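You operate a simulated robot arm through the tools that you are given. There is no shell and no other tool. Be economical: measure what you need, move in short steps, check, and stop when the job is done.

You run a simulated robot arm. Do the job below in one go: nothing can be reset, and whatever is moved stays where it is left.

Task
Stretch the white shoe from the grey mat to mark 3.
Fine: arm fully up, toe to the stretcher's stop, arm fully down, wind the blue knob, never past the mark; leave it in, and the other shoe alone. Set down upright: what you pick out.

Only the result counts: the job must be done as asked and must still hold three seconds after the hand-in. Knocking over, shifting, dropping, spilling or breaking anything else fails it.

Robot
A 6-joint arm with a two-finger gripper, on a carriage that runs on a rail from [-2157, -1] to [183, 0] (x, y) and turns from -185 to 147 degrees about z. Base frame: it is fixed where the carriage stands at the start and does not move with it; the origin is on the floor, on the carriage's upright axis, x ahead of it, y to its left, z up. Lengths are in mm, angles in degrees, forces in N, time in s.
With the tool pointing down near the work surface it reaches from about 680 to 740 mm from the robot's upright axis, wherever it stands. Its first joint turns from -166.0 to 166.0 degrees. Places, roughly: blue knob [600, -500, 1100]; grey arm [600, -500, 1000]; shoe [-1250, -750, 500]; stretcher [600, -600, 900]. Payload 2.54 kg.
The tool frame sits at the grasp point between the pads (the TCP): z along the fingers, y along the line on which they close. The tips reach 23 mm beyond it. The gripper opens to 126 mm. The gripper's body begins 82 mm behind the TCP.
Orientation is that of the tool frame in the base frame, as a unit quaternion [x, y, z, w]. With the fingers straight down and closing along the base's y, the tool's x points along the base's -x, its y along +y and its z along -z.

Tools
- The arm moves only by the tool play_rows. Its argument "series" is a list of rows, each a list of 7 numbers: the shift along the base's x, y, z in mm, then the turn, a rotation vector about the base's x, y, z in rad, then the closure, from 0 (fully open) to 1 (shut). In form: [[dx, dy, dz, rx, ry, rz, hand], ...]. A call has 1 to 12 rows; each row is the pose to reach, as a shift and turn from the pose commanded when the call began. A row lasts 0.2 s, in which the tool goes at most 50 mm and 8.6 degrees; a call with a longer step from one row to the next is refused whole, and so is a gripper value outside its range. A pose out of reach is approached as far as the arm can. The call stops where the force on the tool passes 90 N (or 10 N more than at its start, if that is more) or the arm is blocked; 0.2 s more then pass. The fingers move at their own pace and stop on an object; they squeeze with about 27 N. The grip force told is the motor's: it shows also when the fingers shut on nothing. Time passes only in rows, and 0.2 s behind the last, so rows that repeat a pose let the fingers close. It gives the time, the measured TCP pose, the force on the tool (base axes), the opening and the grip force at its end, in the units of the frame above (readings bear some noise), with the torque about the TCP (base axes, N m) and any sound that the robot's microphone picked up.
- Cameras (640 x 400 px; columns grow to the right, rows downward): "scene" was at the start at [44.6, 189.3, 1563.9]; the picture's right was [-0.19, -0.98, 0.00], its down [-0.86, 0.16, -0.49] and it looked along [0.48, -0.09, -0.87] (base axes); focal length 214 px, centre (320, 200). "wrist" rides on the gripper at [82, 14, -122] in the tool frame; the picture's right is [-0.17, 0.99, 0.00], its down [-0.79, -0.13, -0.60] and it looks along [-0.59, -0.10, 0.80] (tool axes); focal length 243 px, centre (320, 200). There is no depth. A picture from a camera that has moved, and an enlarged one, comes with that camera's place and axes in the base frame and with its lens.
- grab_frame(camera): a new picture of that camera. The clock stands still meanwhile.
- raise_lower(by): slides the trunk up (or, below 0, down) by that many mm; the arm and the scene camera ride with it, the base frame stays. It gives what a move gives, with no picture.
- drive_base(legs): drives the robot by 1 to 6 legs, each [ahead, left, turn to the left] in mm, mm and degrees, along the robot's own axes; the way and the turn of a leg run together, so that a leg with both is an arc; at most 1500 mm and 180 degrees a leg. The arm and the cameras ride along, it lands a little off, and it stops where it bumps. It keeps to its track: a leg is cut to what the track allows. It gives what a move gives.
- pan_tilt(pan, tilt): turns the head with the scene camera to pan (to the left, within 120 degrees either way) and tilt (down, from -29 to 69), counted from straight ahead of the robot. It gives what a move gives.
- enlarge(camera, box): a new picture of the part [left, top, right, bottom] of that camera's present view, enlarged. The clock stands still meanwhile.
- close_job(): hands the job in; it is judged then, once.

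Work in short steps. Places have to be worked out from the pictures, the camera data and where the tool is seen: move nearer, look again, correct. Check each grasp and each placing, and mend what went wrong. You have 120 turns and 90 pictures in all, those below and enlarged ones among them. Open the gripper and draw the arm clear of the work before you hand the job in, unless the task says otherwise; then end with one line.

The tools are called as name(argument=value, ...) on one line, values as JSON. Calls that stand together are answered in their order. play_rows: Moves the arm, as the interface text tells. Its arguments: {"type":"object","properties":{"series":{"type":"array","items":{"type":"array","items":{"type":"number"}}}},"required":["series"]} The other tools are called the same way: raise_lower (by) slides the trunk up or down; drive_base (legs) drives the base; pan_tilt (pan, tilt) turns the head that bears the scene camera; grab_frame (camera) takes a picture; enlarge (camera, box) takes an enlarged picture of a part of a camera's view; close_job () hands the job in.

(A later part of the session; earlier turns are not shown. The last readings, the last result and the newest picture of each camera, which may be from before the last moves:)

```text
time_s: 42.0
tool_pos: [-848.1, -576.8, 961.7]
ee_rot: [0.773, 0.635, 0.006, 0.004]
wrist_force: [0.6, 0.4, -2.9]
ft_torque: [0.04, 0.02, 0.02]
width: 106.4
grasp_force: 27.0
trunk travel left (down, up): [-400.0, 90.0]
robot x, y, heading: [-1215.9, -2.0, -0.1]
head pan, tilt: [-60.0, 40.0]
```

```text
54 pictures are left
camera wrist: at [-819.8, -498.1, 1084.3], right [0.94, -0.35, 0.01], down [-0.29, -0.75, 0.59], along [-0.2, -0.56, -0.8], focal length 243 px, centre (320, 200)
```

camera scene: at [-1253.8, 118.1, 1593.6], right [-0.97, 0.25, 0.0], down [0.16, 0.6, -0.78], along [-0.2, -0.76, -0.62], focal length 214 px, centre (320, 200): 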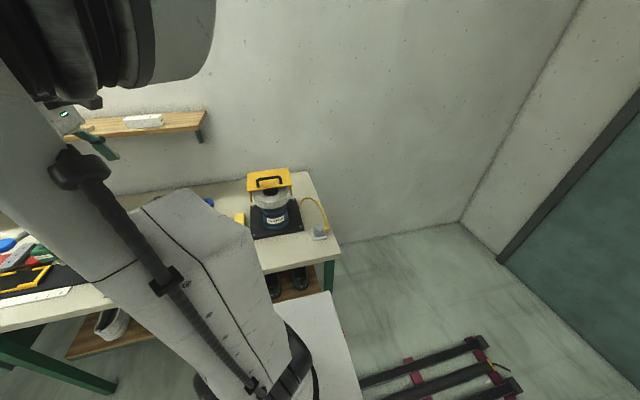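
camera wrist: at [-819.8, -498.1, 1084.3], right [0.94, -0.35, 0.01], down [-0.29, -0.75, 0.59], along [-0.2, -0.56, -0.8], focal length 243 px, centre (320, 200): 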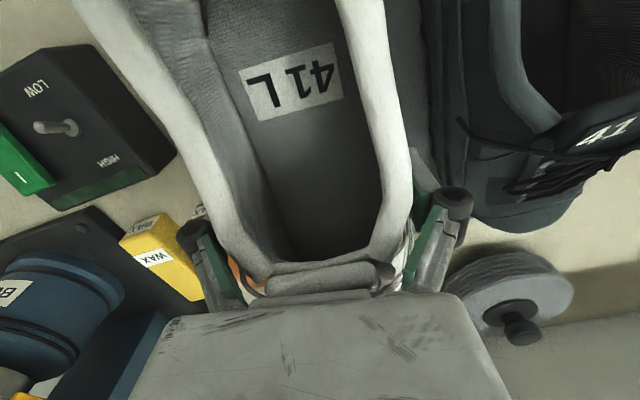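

The shoe hangs level with about 3 N of weight and near-zero torque. I raise it, draw it back from the wall and square it to the y axis.

play_rows(series=[[0, 0, 30, 0, 0, 0, 1], [0, 0, 65, 0, 0, 0, 1], [0, 0, 105, 0, 0, 0, 1], [0, 5, 145, 0, 0, 0, 1], [0, 20, 180, 0, 0, 0.03, 1], [0, 45, 210, 0, 0, 0.06, 1], [0, 70, 240, 0, 0, 0.09, 1], [0, 95, 265, 0, 0, 0.12, 1], [0, 120, 285, 0, 0, 0.15, 1], [0, 145, 300, 0, 0, 0.18, 1], [0, 170, 310, 0, 0, 0.2, 1]])

drive_base(legs=[[1000, 0, 0], [390, 0, 0]])

grab_frame(camera="wrist")

```text
time_s: 44.4
tool_pos: [-847.8, -407.2, 1271.9]
ee_rot: [0.706, 0.709, 0.006, 0.004]
wrist_force: [0.7, 0.1, -3.7]
ft_torque: [0.02, 0.01, 0.02]
width: 106.3
grasp_force: 27.2
trunk travel left (down, up): [-400.0, 90.0]
robot x, y, heading: [-1208.4, -2.4, 0.0]
head pan, tilt: [-60.0, 40.0]
```

```text
time_s: 51.7
tool_pos: [549.9, -407.0, 1270.3]
ee_rot: [0.705, 0.709, 0.006, 0.004]
wrist_force: [-0.1, 0.1, -3.3]
ft_torque: [0.05, -0.01, 0.03]
width: 105.3
grasp_force: 26.9
trunk travel left (down, up): [-400.0, 90.0]
robot x, y, heading: [184.3, 2.7, 0.1]
head pan, tilt: [-60.0, 40.0]
```

```text
53 pictures are left
camera wrist: at [562.1, -324.3, 1394.8], right [0.99, -0.16, 0.01], down [-0.14, -0.79, 0.59], along [-0.08, -0.59, -0.8], focal length 243 px, centre (320, 200)
```

wrist: 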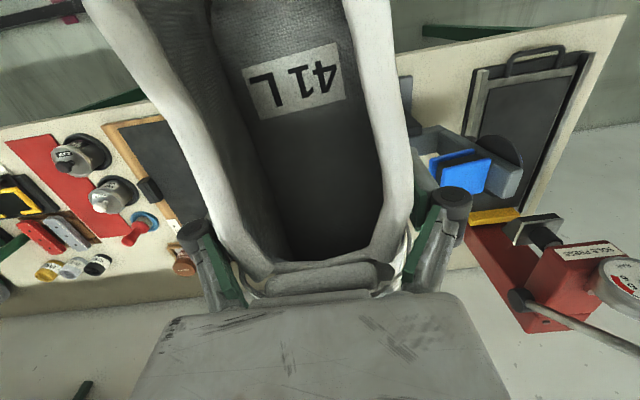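

The shoe rides well. From earlier views the stop face is at y≈-759 spanning x 532–633, and the rails are at x≈514 and 646, so the channel centre is x≈580. I'll bring the shoe over the channel, toe short of the stop, and descend to just above the plate.

play_rows(series=[[8, -35, -5, 0, 0, 0, 1], [16, -70, -20, 0, 0, 0, 1], [24, -105, -40, 0, 0, 0, 1], [30, -135, -70, 0, 0, 0, 1], [30, -150, -110, 0, 0, 0, 1], [30, -150, -155, 0, 0, 0, 1], [30, -150, -200, 0, 0, 0, 1], [30, -150, -240, 0, 0, 0, 1], [30, -150, -275, 0, 0, 0, 1], [30, -150, -300, 0, 0, 0, 1], [30, -150, -320, 0, 0, 0, 1]])

grab_frame(camera="wrist")

grab_frame(camera="scene")

```text
time_s: 54.1
tool_pos: [580.5, -556.5, 950.4]
ee_rot: [0.706, 0.709, 0.006, 0.004]
wrist_force: [-0.7, -0.6, -3.1]
ft_torque: [0.07, -0.02, 0.0]
width: 105.1
grasp_force: 27.4
trunk travel left (down, up): [-400.0, 90.0]
robot x, y, heading: [186.1, 0.3, -0.0]
head pan, tilt: [-60.0, 40.0]
```

```text
52 pictures are left
camera wrist: at [592.2, -474.4, 1074.4], right [0.99, -0.16, 0.01], down [-0.14, -0.79, 0.59], along [-0.08, -0.59, -0.8], focal length 243 px, centre (320, 200)
```

wrist: 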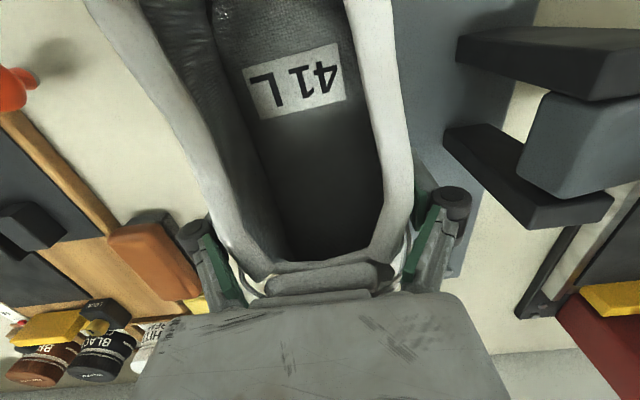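

```text
51 pictures are left
camera scene: at [208.9, 127.7, 1591.6], right [-0.87, -0.5, 0.0], down [-0.32, 0.56, -0.77], along [0.38, -0.66, -0.64], focal length 214 px, centre (320, 200)
```

scene: 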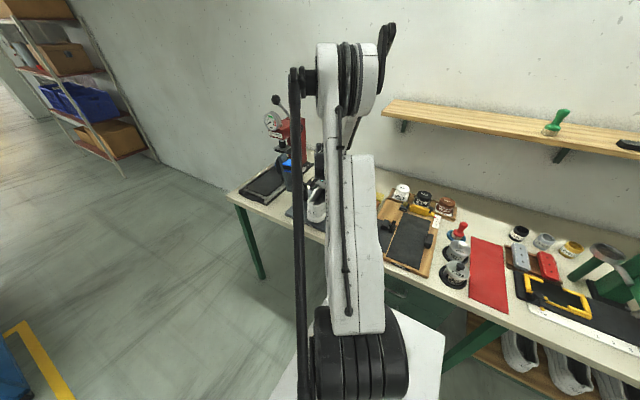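

Clear so far. I lower gently toward contact, expected at TCP z≈912.

play_rows(series=[[0, 0, -12, 0, 0, 0, 1], [0, 0, -22, 0, 0, 0, 1], [0, 0, -28, 0, 0, 0, 1], [0, 0, -32, 0, 0, 0, 1]])

play_rows(series=[[0, 0, -2, 0, 0, 0, 1], [0, 0, -4, 0, 0, 0, 1]])

```text
time_s: 55.1
tool_pos: [580.4, -555.1, 922.0]
ee_rot: [0.705, 0.709, 0.005, 0.006]
wrist_force: [16.6, -12.7, 73.2]
ft_torque: [0.75, -0.72, 0.14]
width: 119.7
grasp_force: 26.9
trunk travel left (down, up): [-400.0, 90.0]
robot x, y, heading: [186.5, -3.3, 0.0]
head pan, tilt: [-60.0, 40.0]
```

```text
time_s: 55.7
tool_pos: [581.1, -554.8, 920.7]
ee_rot: [0.705, 0.709, 0.006, 0.006]
wrist_force: [-3.1, 5.2, 45.6]
ft_torque: [0.47, -0.29, 0.21]
width: 125.3
grasp_force: 27.0
trunk travel left (down, up): [-400.0, 90.0]
robot x, y, heading: [186.0, 0.7, -0.2]
head pan, tilt: [-60.0, 40.0]
stopped in row 2: the force on the tool passed its limit at 92 N (the readings are from after the stop); the commanded pose is now the measured one
```

Contact came early, with the fingers spread wide. I stop and look.

grab_frame(camera="wrist")

enlarge(camera="scene", box=[240, 120, 400, 260])

```text
50 pictures are left
camera wrist: at [591.8, -471.8, 1043.3], right [0.99, -0.16, 0.02], down [-0.14, -0.79, 0.6], along [-0.08, -0.59, -0.8], focal length 243 px, centre (320, 200)
```

wrist: 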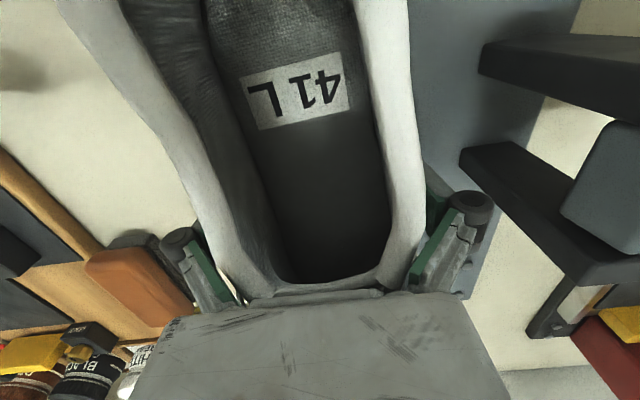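

```text
2.86 times, centred on (320, 190) of scene
camera zoom: at [206.6, 131.0, 1590.9], right [-0.87, -0.5, 0.0], down [-0.32, 0.56, -0.77], along [0.38, -0.67, -0.64], focal length 613 px, centre (320, 229)
```

zoom: 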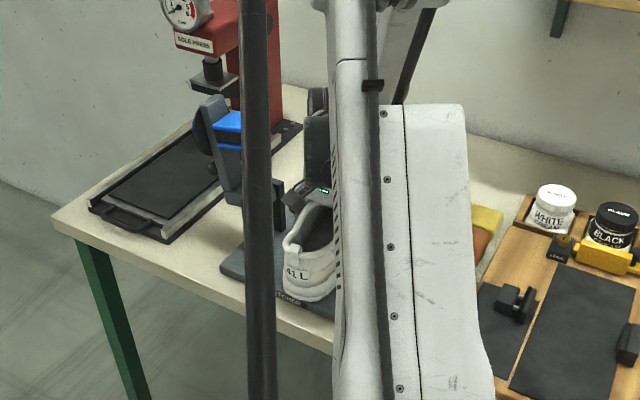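

The shoe is on the plate; my bench height estimate was off and the fingers slid down its sides. I'll ease up a few mm and slide it toward the stop, watching the force.

play_rows(series=[[0, 0, 5, 0, 0, 0, 1], [0, 0, 6, 0, 0, 0, 1], [0, -6, 6, 0, 0, 0, 1], [0, -12, 6, 0, 0, 0, 1]])

grab_frame(camera="wrist")

```text
time_s: 56.7
tool_pos: [580.5, -568.5, 923.8]
ee_rot: [0.705, 0.709, 0.005, 0.005]
wrist_force: [2.2, 7.3, 19.6]
ft_torque: [0.19, -0.17, 0.11]
width: 113.4
grasp_force: 27.2
trunk travel left (down, up): [-400.0, 90.0]
robot x, y, heading: [183.2, 2.4, -0.1]
head pan, tilt: [-60.0, 40.0]
```

```text
48 pictures are left
camera wrist: at [592.4, -485.7, 1048.3], right [0.99, -0.16, 0.02], down [-0.14, -0.79, 0.6], along [-0.08, -0.59, -0.8], focal length 243 px, centre (320, 200)
```

wrist: 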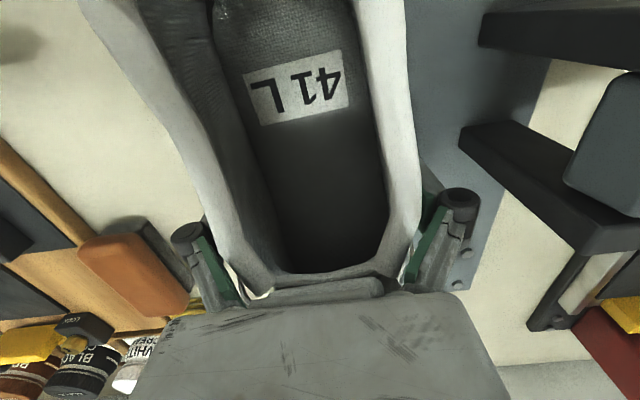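

The shoe slides with the gripper. Continuing toward the stop.

play_rows(series=[[0, -5, 0, 0, 0, 0, 1], [0, -10, 0, 0, 0, 0, 1], [0, -14, 0, 0, 0, 0, 1]])

play_rows(series=[[0, -4, 0, 0, 0, 0, 1], [0, -8, 0, 0, 0, 0, 1]])

grab_frame(camera="wrist")

```text
time_s: 57.5
tool_pos: [581.3, -582.3, 925.6]
ee_rot: [0.704, 0.71, 0.005, 0.005]
wrist_force: [-0.8, 12.2, 30.3]
ft_torque: [-0.28, -0.14, -0.06]
width: 112.3
grasp_force: 27.2
trunk travel left (down, up): [-400.0, 90.0]
robot x, y, heading: [186.5, -1.4, -0.0]
head pan, tilt: [-60.0, 40.0]
```

```text
time_s: 58.1
tool_pos: [581.4, -587.8, 924.8]
ee_rot: [0.705, 0.71, 0.006, 0.006]
wrist_force: [0.3, 16.8, 36.3]
ft_torque: [-0.15, 0.15, -0.14]
width: 112.0
grasp_force: 26.6
trunk travel left (down, up): [-400.0, 90.0]
robot x, y, heading: [182.9, -1.8, -0.0]
head pan, tilt: [-60.0, 40.0]
```

```text
47 pictures are left
camera wrist: at [592.5, -505.6, 1048.8], right [0.99, -0.16, 0.02], down [-0.14, -0.79, 0.6], along [-0.08, -0.59, -0.8], focal length 243 px, centre (320, 200)
```

wrist: 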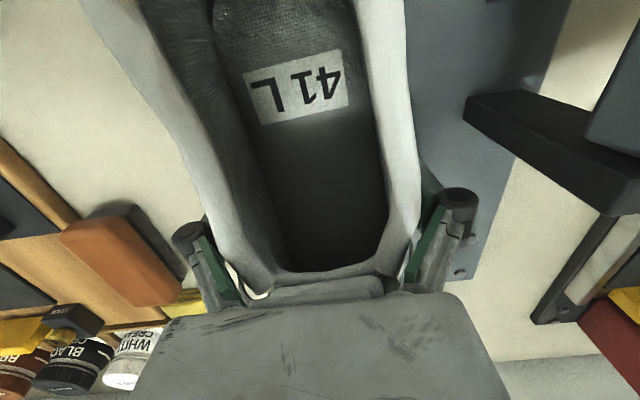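

play_rows(series=[[0, -4, 1, 0, 0, 0, 1], [0, -8, 1, 0, 0, 0, 1]])

play_rows(series=[[0, -4, 0, 0, 0, 0, 1], [0, -8, 0, 0, 0, 0, 1]])

grab_frame(camera="wrist")

```text
time_s: 58.7
tool_pos: [582.0, -595.6, 927.3]
ee_rot: [0.704, 0.71, 0.006, 0.005]
wrist_force: [-3.4, 35.5, 33.2]
ft_torque: [-1.01, -0.01, 0.11]
width: 109.5
grasp_force: 27.5
trunk travel left (down, up): [-400.0, 90.0]
robot x, y, heading: [184.0, 3.4, -0.2]
head pan, tilt: [-60.0, 40.0]
```

```text
time_s: 59.3
tool_pos: [582.3, -604.7, 926.7]
ee_rot: [0.704, 0.71, 0.005, 0.006]
wrist_force: [1.0, 33.1, 24.1]
ft_torque: [-0.9, 0.34, 0.62]
width: 110.5
grasp_force: 26.8
trunk travel left (down, up): [-400.0, 90.0]
robot x, y, heading: [188.1, 2.9, -0.1]
head pan, tilt: [-60.0, 40.0]
```

```text
46 pictures are left
camera wrist: at [592.5, -521.6, 1049.7], right [0.99, -0.16, 0.02], down [-0.14, -0.79, 0.6], along [-0.08, -0.59, -0.8], focal length 243 px, centre (320, 200)
```

wrist: 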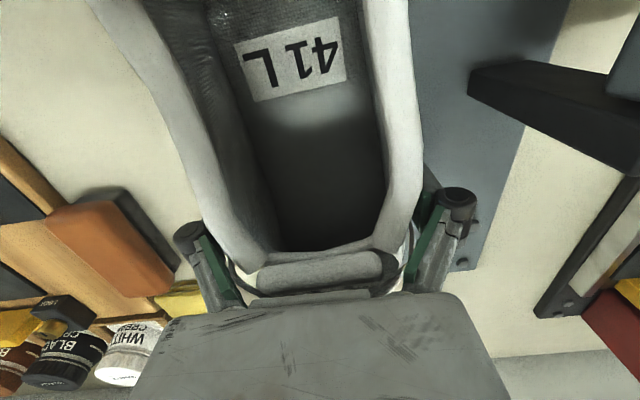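

The label shifted in view with y-force ≈35 N: the toe is against the stop and the grip slipped. I release, rise, and inspect.

play_rows(series=[[0, 4, 0, 0, 0, 0, 0.5], [0, 5, 0, 0, 0, 0, 0], [0, 5, 0, 0, 0, 0, 0], [0, 5, 0, 0, 0, 0, 0]])

play_rows(series=[[0, 0, 20, 0, 0, 0, 0], [0, 0, 50, 0, 0, 0, 0], [0, 10, 90, 0, 0, 0, 0], [0, 40, 130, 0, 0, 0, 0], [0, 75, 165, 0, 0, 0, 0], [0, 110, 200, 0, 0, 0, 0], [0, 140, 235, 0, 0, 0, 0]])

grab_frame(camera="wrist")

```text
time_s: 60.3
tool_pos: [582.6, -603.2, 923.3]
ee_rot: [0.705, 0.71, 0.006, 0.004]
wrist_force: [0.7, -0.2, -1.0]
ft_torque: [0.0, 0.0, 0.02]
width: 125.8
grasp_force: 0.1
trunk travel left (down, up): [-400.0, 90.0]
robot x, y, heading: [187.4, 0.0, -0.3]
head pan, tilt: [-60.0, 40.0]
```

```text
time_s: 61.9
tool_pos: [582.2, -462.2, 1159.1]
ee_rot: [0.704, 0.71, 0.007, 0.005]
wrist_force: [-0.1, 0.0, -0.4]
ft_torque: [0.01, 0.02, -0.01]
width: 126.2
grasp_force: 0.2
trunk travel left (down, up): [-400.0, 90.0]
robot x, y, heading: [185.2, 0.7, 0.1]
head pan, tilt: [-60.0, 40.0]
```

```text
45 pictures are left
camera wrist: at [593.9, -378.7, 1282.2], right [0.99, -0.16, 0.01], down [-0.14, -0.79, 0.59], along [-0.08, -0.59, -0.8], focal length 243 px, centre (320, 200)
```

wrist: 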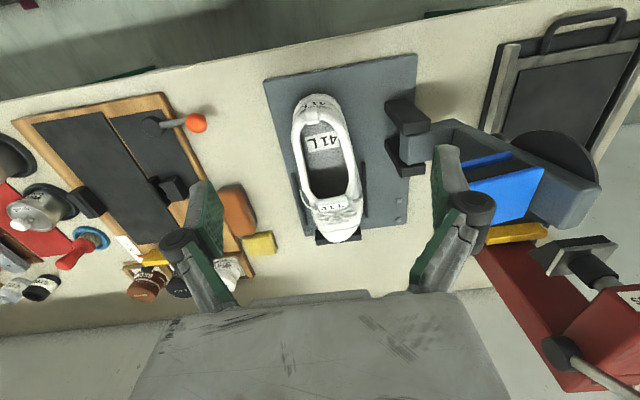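

enlarge(camera="wrist", box=[240, 40, 440, 260])

```text
1.82 times, centred on (340, 150) of wrist
camera zoom: at [593.9, -378.7, 1282.2], right [0.99, -0.16, 0.01], down [-0.14, -0.79, 0.59], along [-0.08, -0.59, -0.8], focal length 441 px, centre (284, 291)
```

zoom: 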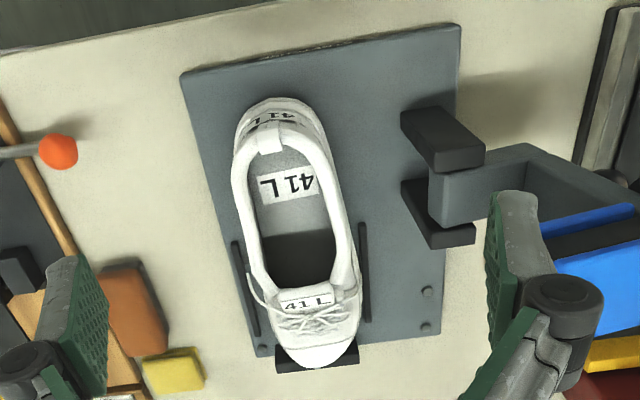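

The shoe lies between the rails with the toe at the stop. I'll check that from the scene camera too.

enlarge(camera="scene", box=[220, 120, 400, 260])

```text
2.86 times, centred on (310, 190) of scene
camera zoom: at [208.6, 128.2, 1591.6], right [-0.87, -0.5, 0.0], down [-0.32, 0.56, -0.77], along [0.38, -0.66, -0.64], focal length 613 px, centre (349, 229)
```

zoom: 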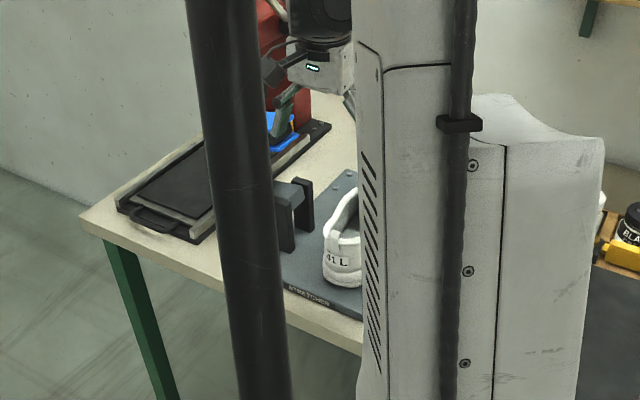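

I'll view the toe and stop from the -x side with the wrist camera.

play_rows(series=[[-12, -5, 20, -0.033, -0.033, 0.128, 0], [-25, -15, 40, -0.065, -0.065, 0.256, 0], [-40, -30, 50, -0.098, -0.098, 0.384, 0], [-55, -45, 50, -0.131, -0.131, 0.512, 0], [-70, -60, 50, -0.163, -0.163, 0.64, 0], [-85, -75, 50, -0.196, -0.196, 0.768, 0], [-100, -90, 40, -0.229, -0.229, 0.895, 0], [-112, -105, 20, -0.261, -0.261, 1.023, 0], [-122, -125, 0, -0.294, -0.294, 1.151, 0], [-130, -145, -20, -0.327, -0.327, 1.279, 0], [-132, -165, -40, -0.359, -0.359, 1.407, 0], [-132, -178, -60, -0.392, -0.392, 1.535, 0]])

grab_frame(camera="wrist")

```text
time_s: 64.5
tool_pos: [450.5, -639.3, 1099.8]
ee_rot: [-0.007, 0.969, 0.006, 0.246]
wrist_force: [-0.2, -0.6, 0.1]
ft_torque: [0.01, 0.02, 0.0]
width: 126.0
grasp_force: 0.0
trunk travel left (down, up): [-400.0, 90.0]
robot x, y, heading: [189.5, -0.9, -0.1]
head pan, tilt: [-60.0, 40.0]
```

```text
42 pictures are left
camera wrist: at [319.9, -628.3, 1168.5], right [0.13, 0.99, 0.09], down [0.41, -0.14, 0.9], along [0.9, -0.08, -0.42], focal length 243 px, centre (320, 200)
```

wrist: 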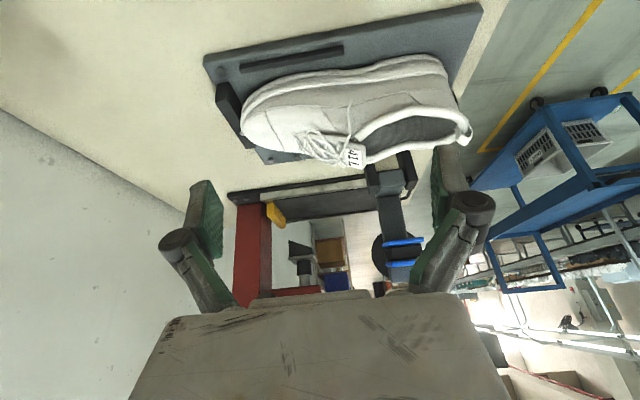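

enlarge(camera="wrist", box=[190, 40, 350, 180])

```text
2.86 times, centred on (270, 110) of wrist
camera zoom: at [319.9, -628.3, 1168.5], right [0.13, 0.99, 0.09], down [0.41, -0.14, 0.9], along [0.9, -0.08, -0.42], focal length 693 px, centre (463, 457)
```

zoom: 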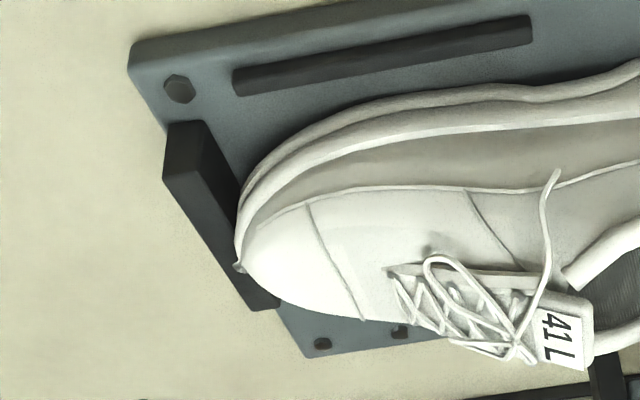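

The toe sits squarely on the stop with the sole flat. Now I go back to the ball handle by the way I left it, over the top of the arm.

play_rows(series=[[20, 10, 40, 0, 0.09, 0, 0], [45, 20, 80, 0, 0.18, 0, 0], [75, 30, 115, 0, 0.27, 0, 0], [110, 40, 135, 0, 0.36, 0, 0], [145, 50, 140, 0, 0.45, 0, 0], [185, 60, 140, 0, 0.54, 0, 0], [225, 70, 140, 0, 0.63, 0, 0], [262, 80, 140, 0, 0.72, 0, 0], [295, 88, 135, 0, 0.82, 0, 0], [322, 95, 125, 0, 0.92, 0, 0], [336, 98, 110, 0, 1.0, 0, 0], [344, 98, 95, 0, 1.08, 0, 0]])

grab_frame(camera="wrist")

```text
time_s: 67.1
tool_pos: [793.0, -544.5, 1194.2]
ee_rot: [-0.002, 0.96, 0.003, -0.28]
wrist_force: [-0.9, 0.1, -1.0]
ft_torque: [-0.03, 0.01, -0.01]
width: 126.0
grasp_force: 0.1
out of reach, approached as far as the arm can: row 12
trunk travel left (down, up): [-400.0, 90.0]
robot x, y, heading: [187.1, -2.1, -0.2]
head pan, tilt: [-60.0, 40.0]
```

```text
40 pictures are left
camera wrist: at [788.4, -531.3, 1341.9], right [0.14, 0.99, -0.08], down [0.99, -0.13, 0.08], along [0.07, -0.09, -0.99], focal length 243 px, centre (320, 200)
```

wrist: 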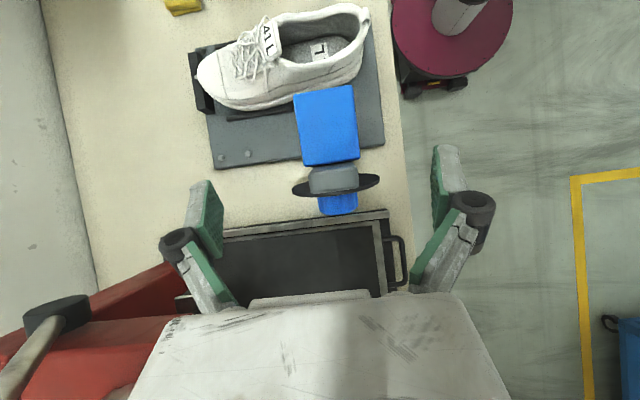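

Descending straddling the dial and knob to the ball.

play_rows(series=[[0, 5, -40, 0, 0.02, 0, 0], [0, 6, -80, 0, 0.02, 0, 0], [0, 6, -120, 0, 0.02, 0, 0], [0, 6, -155, 0, 0.02, 0, 0], [0, 6, -178, 0, 0.02, 0, 0]])

grab_frame(camera="wrist")

```text
time_s: 68.3
tool_pos: [788.4, -543.3, 1020.3]
ee_rot: [-0.004, 0.959, -0.003, -0.283]
wrist_force: [11.1, -12.6, 36.5]
ft_torque: [0.82, -0.45, -0.65]
width: 125.8
grasp_force: 0.0
out of reach, approached as far as the arm can: row 1, 2, 3, 4, 5
trunk travel left (down, up): [-400.0, 90.0]
robot x, y, heading: [186.6, 2.4, -0.0]
head pan, tilt: [-60.0, 40.0]
```

```text
39 pictures are left
camera wrist: at [784.0, -527.8, 1168.8], right [0.13, 0.99, -0.09], down [0.99, -0.12, 0.07], along [0.06, -0.1, -0.99], focal length 243 px, centre (320, 200)
```

wrist: 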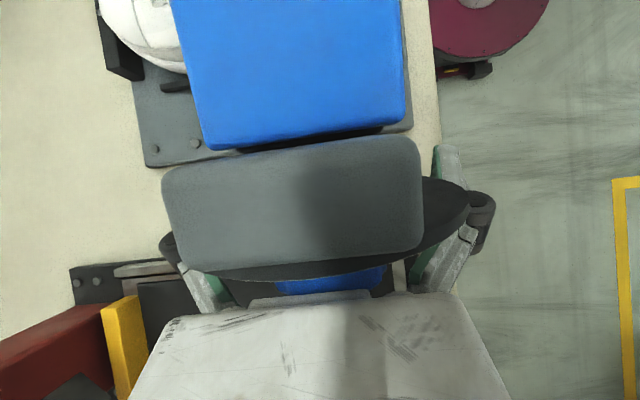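

Contact at 36 N: I'm a few mm too far -x, and the tilt seems to be limiting reach. I'll rise, lessen the tilt and move +x.

play_rows(series=[[0, 0, 30, 0, 0, 0, 0], [0, 0, 70, 0, 0, 0, 0], [0, 0, 115, 0, 0, 0, 0], [2, 0, 155, 0, -0.05, 0, 0], [10, 2, 170, 0, -0.12, 0, 0], [18, 4, 170, 0, -0.18, 0, 0]])

grab_frame(camera="wrist")

```text
time_s: 69.7
tool_pos: [805.4, -539.5, 1187.3]
ee_rot: [-0.002, 0.978, 0.008, -0.209]
wrist_force: [0.3, -0.2, 0.2]
ft_torque: [-0.02, 0.0, -0.02]
width: 126.1
grasp_force: 0.1
out of reach, approached as far as the arm can: row 1, 2, 3
trunk travel left (down, up): [-400.0, 90.0]
robot x, y, heading: [186.7, 0.0, -0.2]
head pan, tilt: [-60.0, 40.0]
```

```text
38 pictures are left
camera wrist: at [778.7, -527.6, 1333.5], right [0.15, 0.99, -0.05], down [0.97, -0.14, 0.22], along [0.21, -0.08, -0.97], focal length 243 px, centre (320, 200)
```

wrist: 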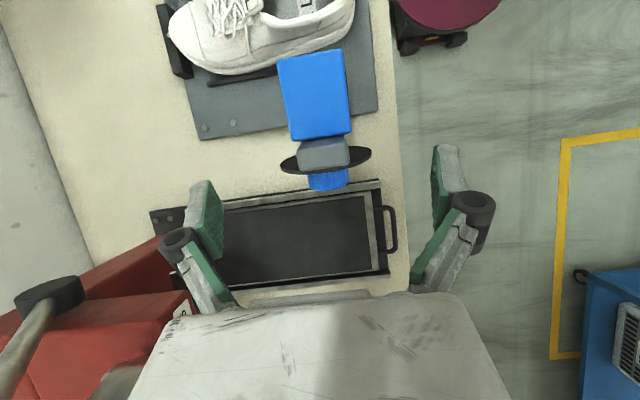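

The ball should be near [813, -537, 1015]. I descend to it with this tilt.

play_rows(series=[[8, 2, 0, 0, 0, 0, 0], [12, 2, -35, 0, 0, 0, 0], [12, 2, -75, 0, 0, 0, 0], [12, 2, -115, 0, 0, 0, 0], [11, 2, -145, 0, 0, 0, 0], [10, 2, -165, 0, 0, 0, 0]])

grab_frame(camera="wrist")

```text
time_s: 71.1
tool_pos: [814.8, -538.8, 1021.0]
ee_rot: [-0.002, 0.978, 0.008, -0.208]
wrist_force: [0.1, -0.3, 0.0]
ft_torque: [0.0, 0.01, 0.01]
width: 125.9
grasp_force: 0.0
trunk travel left (down, up): [-400.0, 90.0]
robot x, y, heading: [186.0, -1.1, -0.4]
head pan, tilt: [-60.0, 40.0]
```

```text
37 pictures are left
camera wrist: at [790.2, -526.6, 1167.0], right [0.15, 0.99, -0.05], down [0.97, -0.14, 0.22], along [0.21, -0.08, -0.97], focal length 243 px, centre (320, 200)
```

wrist: 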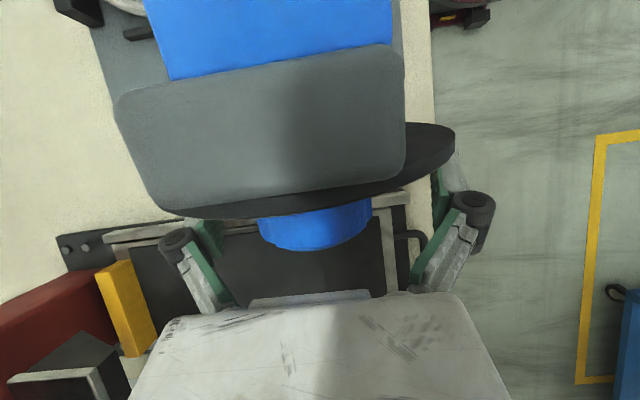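

No contact. I close on the ball and read the width.

play_rows(series=[[0, 0, 0, 0, 0, 0, 0.4], [0, 0, 0, 0, 0, 0, 0.8], [0, 0, 0, 0, 0, 0, 1], [0, 0, 0, 0, 0, 0, 1], [0, 0, 0, 0, 0, 0, 1]])

```text
time_s: 72.3
tool_pos: [817.7, -537.1, 1023.3]
ee_rot: [-0.002, 0.978, 0.007, -0.21]
wrist_force: [32.5, -17.5, 39.0]
ft_torque: [-0.29, 0.63, 0.42]
width: 15.8
grasp_force: 40.8
trunk travel left (down, up): [-400.0, 90.0]
robot x, y, heading: [181.0, 1.3, 0.2]
head pan, tilt: [-60.0, 40.0]
```

Width of 16 mm and an outward push mean the pads are on the ball's edge. I re-open a bit, shift toward -x and down, and close again.

play_rows(series=[[0, 0, 0, 0, 0, 0, 0.6], [0, 0, 0, 0, 0, 0, 0.6], [-3, 0, -6, 0, 0, 0, 0.6], [-6, 0, -12, 0, 0, 0, 0.6], [-6, 0, -12, 0, 0, 0, 1], [-6, 0, -12, 0, 0, 0, 1], [-6, 0, -12, 0, 0, 0, 1]])

```text
time_s: 73.9
tool_pos: [809.7, -537.0, 1009.5]
ee_rot: [-0.002, 0.978, 0.008, -0.209]
wrist_force: [-3.2, 3.5, -4.2]
ft_torque: [0.05, -0.04, -0.08]
width: 27.2
grasp_force: 44.8
trunk travel left (down, up): [-400.0, 90.0]
robot x, y, heading: [188.4, 1.1, -0.3]
head pan, tilt: [-60.0, 40.0]
```

Full grip on the ball (27 mm). I swing the arm back along the arc.

play_rows(series=[[-6, 0, 10, 0, -0.02, 0, 1], [-13, 0, 20, 0, -0.05, 0, 1], [-21, 0, 28.5, 0, -0.08, 0, 1], [-30, 0, 36, 0, -0.11, 0, 1], [-40, 0, 43, 0, -0.14, 0, 1], [-50.5, 0, 49, 0, -0.17, 0, 1], [-61.5, 0, 53.6, 0, -0.2, 0, 1]])

grab_frame(camera="wrist")

```text
time_s: 75.5
tool_pos: [747.5, -537.8, 1061.8]
ee_rot: [-0.002, 0.994, 0.008, -0.111]
wrist_force: [11.4, -2.7, -5.0]
ft_torque: [-0.14, -1.44, 0.32]
width: 21.9
grasp_force: 44.8
trunk travel left (down, up): [-400.0, 90.0]
robot x, y, heading: [187.3, -0.2, -0.3]
head pan, tilt: [-60.0, 40.0]
```

```text
36 pictures are left
camera wrist: at [694.3, -525.8, 1200.6], right [0.16, 0.99, -0.02], down [0.9, -0.14, 0.41], along [0.4, -0.08, -0.91], focal length 243 px, centre (320, 200)
```

wrist: 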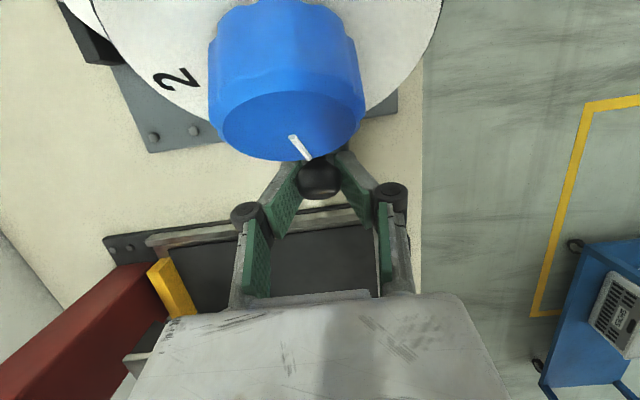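

play_rows(series=[[-11.5, 0, 3, 0, -0.03, 0, 1], [-23, 0, 6, 0, -0.06, 0, 1], [-35, 0, 8, 0, -0.09, 0, 1], [-47, 0, 9, 0, -0.12, 0, 1], [-59, 0, 9, 0, -0.15, 0, 1]])

grab_frame(camera="wrist")

```text
time_s: 76.7
tool_pos: [690.3, -538.5, 1068.7]
ee_rot: [-0.003, 0.999, 0.009, -0.036]
wrist_force: [15.2, 10.9, -33.0]
ft_torque: [-0.27, -1.43, -0.06]
width: 21.1
grasp_force: 45.0
trunk travel left (down, up): [-400.0, 90.0]
robot x, y, heading: [185.4, 4.0, 0.1]
head pan, tilt: [-60.0, 40.0]
```

```text
35 pictures are left
camera wrist: at [617.0, -525.9, 1198.4], right [0.16, 0.99, 0.0], down [0.83, -0.14, 0.54], along [0.53, -0.08, -0.84], focal length 243 px, centre (320, 200)
```

wrist: 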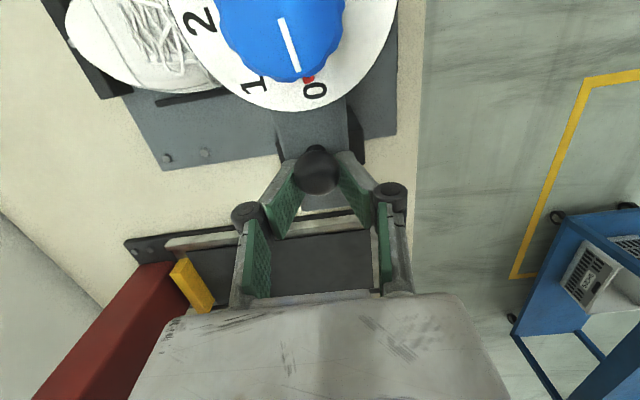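

The arm is nearly down and the jaws should be entering the shoe. Final portion.

play_rows(series=[[-12, 0, -1, 0, -0.02, 0, 1], [-22, 0, -2, 0, -0.04, 0, 1], [-30, 0, -3, 0, -0.06, 0, 1], [-34, 0, -4, 0, -0.07, 0, 1]])

grab_frame(camera="wrist")

```text
time_s: 77.7
tool_pos: [660.2, -537.3, 1066.1]
ee_rot: [-0.004, 1.0, 0.008, -0.001]
wrist_force: [41.8, 12.2, -35.3]
ft_torque: [0.03, -0.13, -0.09]
width: 23.6
grasp_force: 45.0
trunk travel left (down, up): [-400.0, 90.0]
robot x, y, heading: [186.2, -1.1, 0.1]
head pan, tilt: [-60.0, 40.0]
```

```text
34 pictures are left
camera wrist: at [578.3, -526.1, 1189.8], right [0.16, 0.99, 0.02], down [0.79, -0.14, 0.59], along [0.59, -0.08, -0.81], focal length 243 px, centre (320, 200)
```

wrist: 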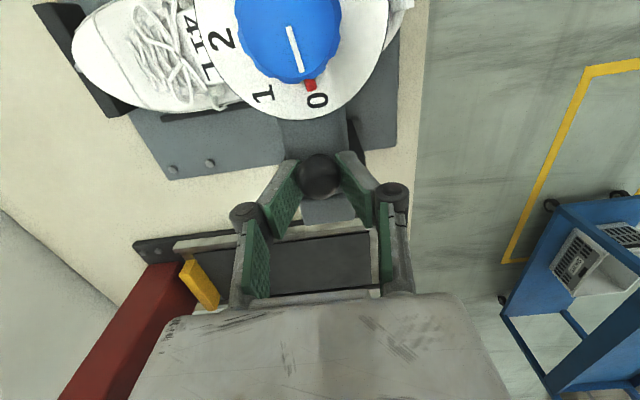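

The arm looks back at its original down level. I release the ball and rise, then check seating by pressing.

play_rows(series=[[0, 0, 0, 0, 0, 0, 0.5], [0, 0, 0, 0, 0, 0, 0.3], [0, 0, 30, 0, 0, 0, 0.3], [-10, -1, 60, 0, 0, 0, 0.3], [-35, -2, 85, 0, 0, 0, 0.3], [-60, -4, 100, 0, 0, 0, 0.3]])

grab_frame(camera="wrist")

```text
time_s: 79.1
tool_pos: [594.7, -543.0, 1169.8]
ee_rot: [-0.003, 1.0, 0.007, -0.001]
wrist_force: [0.5, -0.2, 0.1]
ft_torque: [0.0, 0.0, 0.02]
width: 88.2
grasp_force: 0.0
trunk travel left (down, up): [-400.0, 90.0]
robot x, y, heading: [182.1, -1.7, -0.1]
head pan, tilt: [-60.0, 40.0]
```

```text
33 pictures are left
camera wrist: at [512.1, -530.5, 1293.5], right [0.16, 0.99, 0.01], down [0.79, -0.14, 0.59], along [0.59, -0.08, -0.8], focal length 243 px, centre (320, 200)
```

wrist: 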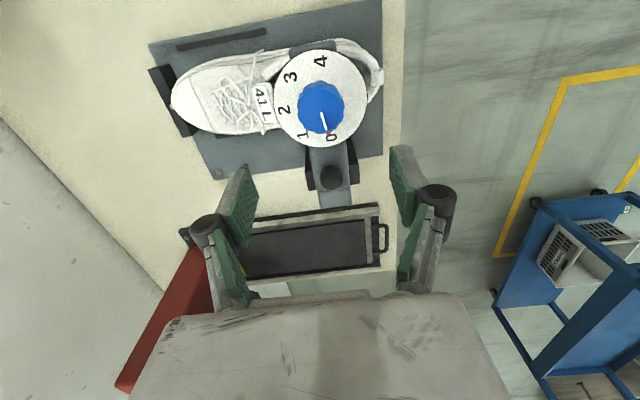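

enlarge(camera="wrist", box=[250, 30, 390, 210])

```text
2.22 times, centred on (320, 120) of wrist
camera zoom: at [512.1, -530.5, 1293.5], right [0.16, 0.99, 0.01], down [0.79, -0.14, 0.59], along [0.59, -0.08, -0.8], focal length 539 px, centre (320, 378)
```

zoom: 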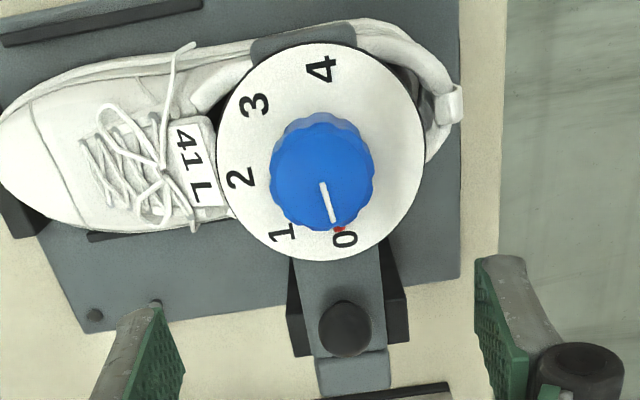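

The dial is centred near [582, -537], and its marks run clockwise from above at about 50° each, so mark 3 is about -150° about z. I move down over the knob to check centring.

play_rows(series=[[-6, 3, -30, 0, 0, 0, 0.3], [-12, 6, -60, 0, 0, 0, 0.4]])

grab_frame(camera="wrist")

```text
time_s: 79.7
tool_pos: [583.3, -537.2, 1110.1]
ee_rot: [-0.004, 1.0, 0.008, -0.001]
wrist_force: [-0.6, 0.0, -0.1]
ft_torque: [-0.01, -0.01, 0.0]
width: 75.6
grasp_force: 0.2
trunk travel left (down, up): [-400.0, 90.0]
robot x, y, heading: [188.9, -2.6, 0.0]
head pan, tilt: [-60.0, 40.0]
```

```text
31 pictures are left
camera wrist: at [500.3, -525.1, 1233.7], right [0.16, 0.99, 0.01], down [0.79, -0.14, 0.59], along [0.59, -0.08, -0.8], focal length 243 px, centre (320, 200)
```

wrist: 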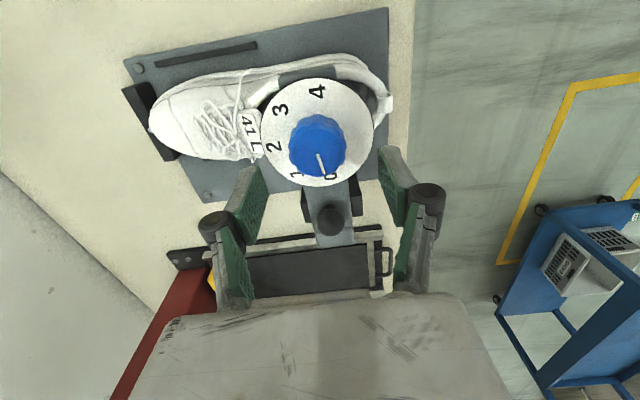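

The knob is at about [580, -536]. Lowering onto it and closing.

play_rows(series=[[-3, 1, -20, 0, 0, 0, 0.4], [-3, 1, -36, 0, 0, 0, 0.4], [-3, 1, -45, 0, 0, 0, 0.45], [-3, 1, -45, 0, 0, 0, 0.7], [-3, 1, -45, 0, 0, 0, 1], [-3, 1, -45, 0, 0, 0, 1]])

grab_frame(camera="wrist")

```text
time_s: 81.1
tool_pos: [578.5, -537.7, 1066.0]
ee_rot: [-0.003, 1.0, 0.006, 0.0]
wrist_force: [4.9, -37.2, 46.5]
ft_torque: [-1.88, -0.28, 0.02]
width: 44.4
grasp_force: 44.8
trunk travel left (down, up): [-400.0, 90.0]
robot x, y, heading: [190.8, -2.2, 0.0]
head pan, tilt: [-60.0, 40.0]
```

```text
30 pictures are left
camera wrist: at [496.7, -525.4, 1188.9], right [0.16, 0.99, 0.01], down [0.79, -0.14, 0.6], along [0.59, -0.09, -0.8], focal length 243 px, centre (320, 200)
```

wrist: 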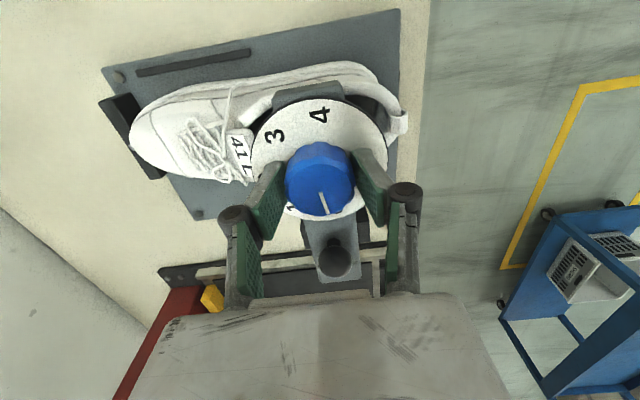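

Gripped with side and vertical preload. I'll loosen, shift -y 2 mm and up 5 mm, and grip again.

play_rows(series=[[0, 0, 0, 0, 0, 0, 0.55], [0, -1, 3, 0, 0, 0, 0.55], [0, -2, 5, 0, 0, 0, 0.55], [0, -2, 5, 0, 0, 0, 1], [0, -2, 5, 0, 0, 0, 1], [0, -2, 5, 0, 0, 0, 1]])

```text
time_s: 82.5
tool_pos: [579.6, -538.3, 1069.0]
ee_rot: [-0.004, 1.0, 0.007, -0.001]
wrist_force: [1.7, -8.8, -3.5]
ft_torque: [-0.27, 0.0, 0.01]
width: 43.8
grasp_force: 44.9
trunk travel left (down, up): [-400.0, 90.0]
robot x, y, heading: [188.7, 3.4, -0.2]
head pan, tilt: [-60.0, 40.0]
```

A clean grip now. A short press down checks that the arm is seated.

play_rows(series=[[0, 0, -2, 0, 0, 0, 1], [0, 0, -4, 0, 0, 0, 1]])

play_rows(series=[[0, 0, 2, 0, 0, 0, 1], [0, 0, 4, 0, 0, 0, 1]])

```text
time_s: 83.1
tool_pos: [580.4, -538.8, 1066.1]
ee_rot: [-0.003, 1.0, 0.007, 0.0]
wrist_force: [6.9, -19.5, 38.6]
ft_torque: [-0.78, -0.12, 0.05]
width: 44.3
grasp_force: 45.0
trunk travel left (down, up): [-400.0, 90.0]
robot x, y, heading: [185.5, -4.7, -0.1]
head pan, tilt: [-60.0, 40.0]
```

```text
time_s: 83.7
tool_pos: [580.1, -537.6, 1065.4]
ee_rot: [-0.003, 1.0, 0.007, -0.002]
wrist_force: [-0.6, -12.3, -9.9]
ft_torque: [-0.7, 0.91, 0.0]
width: 43.8
grasp_force: 44.8
trunk travel left (down, up): [-400.0, 90.0]
robot x, y, heading: [185.7, -1.0, 0.0]
head pan, tilt: [-60.0, 40.0]
```

Stiff under 38 N, so the arm is down. Now winding clockwise by the first 40°.

play_rows(series=[[0, 0, 0, 0, 0, -0.14, 1], [0, 0, 0, 0, 0, -0.28, 1], [0, 0, 0, 0, 0, -0.42, 1], [0, 0, 0, 0, 0, -0.56, 1], [0, 0, 0, 0, 0, -0.7, 1]])

grab_frame(camera="wrist")

```text
time_s: 84.9
tool_pos: [579.5, -537.4, 1068.0]
ee_rot: [0.341, 0.94, 0.009, 0.003]
wrist_force: [0.4, -19.2, -2.5]
ft_torque: [-0.81, -0.16, 0.01]
width: 44.1
grasp_force: 45.2
trunk travel left (down, up): [-400.0, 90.0]
robot x, y, heading: [189.4, 0.4, 0.0]
head pan, tilt: [-60.0, 40.0]
```

```text
29 pictures are left
camera wrist: at [524.3, -476.5, 1190.5], right [0.76, 0.65, 0.02], down [0.52, -0.62, 0.59], along [0.4, -0.44, -0.8], focal length 243 px, centre (320, 200)
```

wrist: 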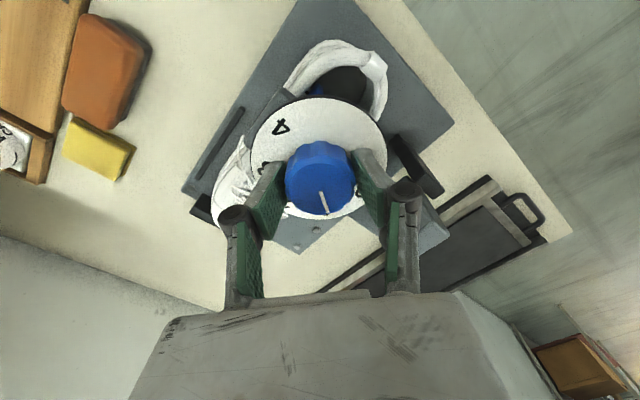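

The knob turns with the gripper. Another 40°.

play_rows(series=[[0, 0, 0, 0, 0, -0.14, 1], [0, 0, 0, 0, 0, -0.28, 1], [0, 0, 0, 0, 0, -0.42, 1], [0, 0, 0, 0, 0, -0.56, 1], [0, 0, 0, 0, 0, -0.7, 1]])

play_rows(series=[[0, 0, 0, 0, 0, -0.1, 1], [0, 0, 0, 0, 0, -0.2, 1], [0, 0, 0, 0, 0, -0.3, 1]])

grab_frame(camera="wrist")

```text
time_s: 86.1
tool_pos: [578.5, -539.7, 1067.4]
ee_rot: [0.643, 0.766, 0.007, 0.005]
wrist_force: [-2.4, -24.2, -1.3]
ft_torque: [-1.06, -0.03, -0.01]
width: 44.1
grasp_force: 45.1
trunk travel left (down, up): [-400.0, 90.0]
robot x, y, heading: [185.8, -1.0, -0.2]
head pan, tilt: [-60.0, 40.0]
```

```text
time_s: 86.9
tool_pos: [578.2, -538.4, 1066.6]
ee_rot: [0.75, 0.662, 0.006, 0.006]
wrist_force: [-8.2, -26.9, -0.4]
ft_torque: [-1.0, 0.44, 0.04]
width: 43.9
grasp_force: 45.0
trunk travel left (down, up): [-400.0, 90.0]
robot x, y, heading: [183.8, 3.8, -0.0]
head pan, tilt: [-60.0, 40.0]
```

```text
28 pictures are left
camera wrist: at [600.4, -458.5, 1190.7], right [0.96, -0.29, 0.01], down [-0.24, -0.77, 0.59], along [-0.16, -0.57, -0.8], focal length 243 px, centre (320, 200)
```

wrist: 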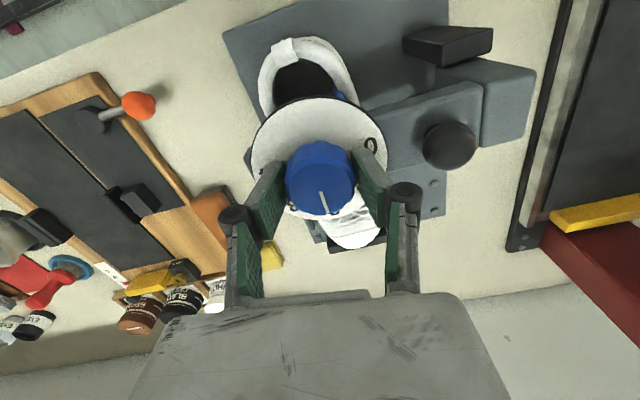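

Turned 97° so far. I continue about 34° more and see whether the wrist can follow.

play_rows(series=[[0, 0, 0, 0, 0, -0.12, 1], [0, 0, 0, 0, 0, -0.24, 1], [0, 0, 0, 0, 0, -0.36, 1], [0, 0, 0, 0, 0, -0.48, 1], [0, 0, 0, 0, 0, -0.6, 1]])

grab_frame(camera="wrist")

```text
time_s: 88.1
tool_pos: [578.5, -537.4, 1067.4]
ee_rot: [0.912, 0.411, 0.003, 0.006]
wrist_force: [-15.8, -22.9, 2.1]
ft_torque: [-0.88, 0.95, -0.02]
width: 44.1
grasp_force: 44.7
trunk travel left (down, up): [-400.0, 90.0]
robot x, y, heading: [187.1, 3.2, -0.1]
head pan, tilt: [-60.0, 40.0]
```

```text
27 pictures are left
camera wrist: at [641.3, -484.4, 1190.9], right [0.63, -0.78, 0.01], down [-0.63, -0.5, 0.59], along [-0.46, -0.38, -0.8], focal length 243 px, centre (320, 200)
```

wrist: 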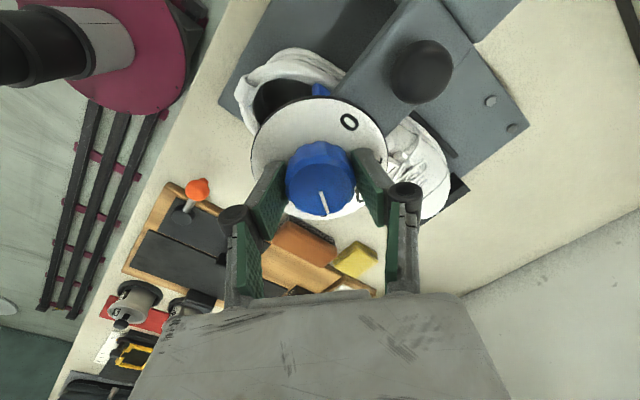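

Turned 131°. I go 11° more, then let go and read the dial from above.

play_rows(series=[[0, 0, 0, 0, 0, -0.1, 1], [0, 0, 0, 0, 0, -0.19, 1]])

play_rows(series=[[0, 0, 0, 0, 0, 0, 0.6], [0, 0, 0, 0, 0, 0, 0.5], [0, 0, 15, 0, 0, 0, 0.5], [-5, 0, 50, 0, 0, 0, 0.4], [-10, 0, 90, 0, 0, 0, 0.4]])

grab_frame(camera="wrist")

```text
time_s: 88.7
tool_pos: [578.8, -538.7, 1066.9]
ee_rot: [0.946, 0.323, 0.003, 0.007]
wrist_force: [-15.9, -21.0, 0.1]
ft_torque: [-0.85, 1.02, -0.02]
width: 43.9
grasp_force: 45.0
trunk travel left (down, up): [-400.0, 90.0]
robot x, y, heading: [184.1, -0.9, -0.2]
head pan, tilt: [-60.0, 40.0]
```

```text
time_s: 89.9
tool_pos: [570.0, -536.8, 1159.1]
ee_rot: [0.946, 0.323, 0.003, 0.007]
wrist_force: [1.0, 1.1, -0.1]
ft_torque: [0.02, 0.0, -0.01]
width: 75.3
grasp_force: 0.0
trunk travel left (down, up): [-400.0, 90.0]
robot x, y, heading: [188.0, -3.0, 0.0]
head pan, tilt: [-60.0, 40.0]
```

```text
26 pictures are left
camera wrist: at [641.2, -495.2, 1282.5], right [0.47, -0.88, 0.01], down [-0.71, -0.37, 0.59], along [-0.52, -0.29, -0.8], focal length 243 px, centre (320, 200)
```

wrist: 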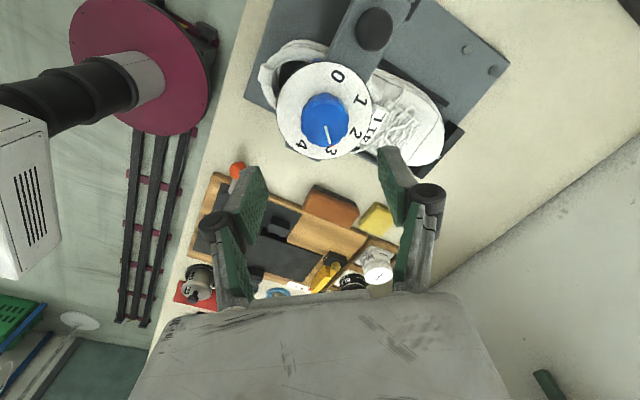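

enlarge(camera="wrist", box=[260, 50, 390, 170])

```text
3.33 times, centred on (325, 110) of wrist
camera zoom: at [641.2, -495.2, 1282.5], right [0.47, -0.88, 0.01], down [-0.71, -0.37, 0.59], along [-0.52, -0.29, -0.8], focal length 809 px, centre (303, 500)
```

zoom: 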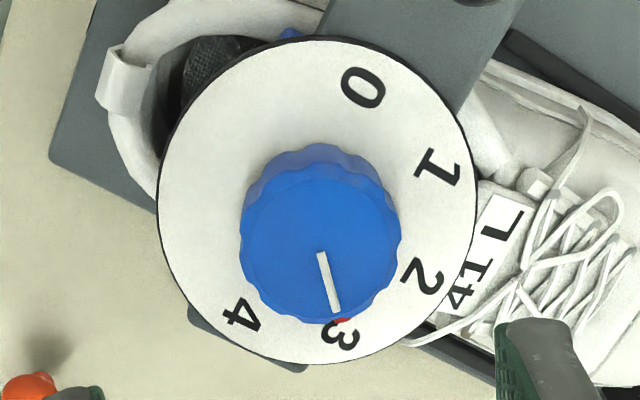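

The pointer is near 3 but there is parallax. I tilt the tool so the camera looks straight down on the dial for an exact reading.

play_rows(series=[[0, 3, 0, 0.071, -0.092, 0, 0.4], [-1, 6, 0, 0.142, -0.184, 0, 0.4], [-2, 8, -5, 0.213, -0.275, 0, 0.4], [-2, 10, -10, 0.284, -0.367, 0, 0.4], [-2, 10, -15, 0.355, -0.459, 0, 0.4]])

grab_frame(camera="wrist")

```text
time_s: 91.1
tool_pos: [567.3, -526.8, 1142.6]
ee_rot: [0.907, 0.308, 0.274, -0.086]
wrist_force: [0.2, -0.3, 1.0]
ft_torque: [-0.01, -0.04, -0.03]
width: 75.8
grasp_force: 0.2
trunk travel left (down, up): [-400.0, 90.0]
robot x, y, heading: [185.2, -4.2, 0.2]
head pan, tilt: [-60.0, 40.0]
```

```text
24 pictures are left
camera wrist: at [576.1, -534.4, 1291.2], right [0.49, -0.87, -0.08], down [-0.87, -0.49, 0.06], along [-0.09, 0.04, -0.99], focal length 243 px, centre (320, 200)
```

wrist: 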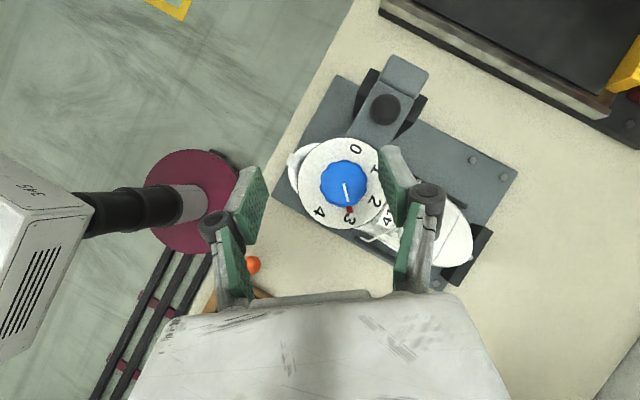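

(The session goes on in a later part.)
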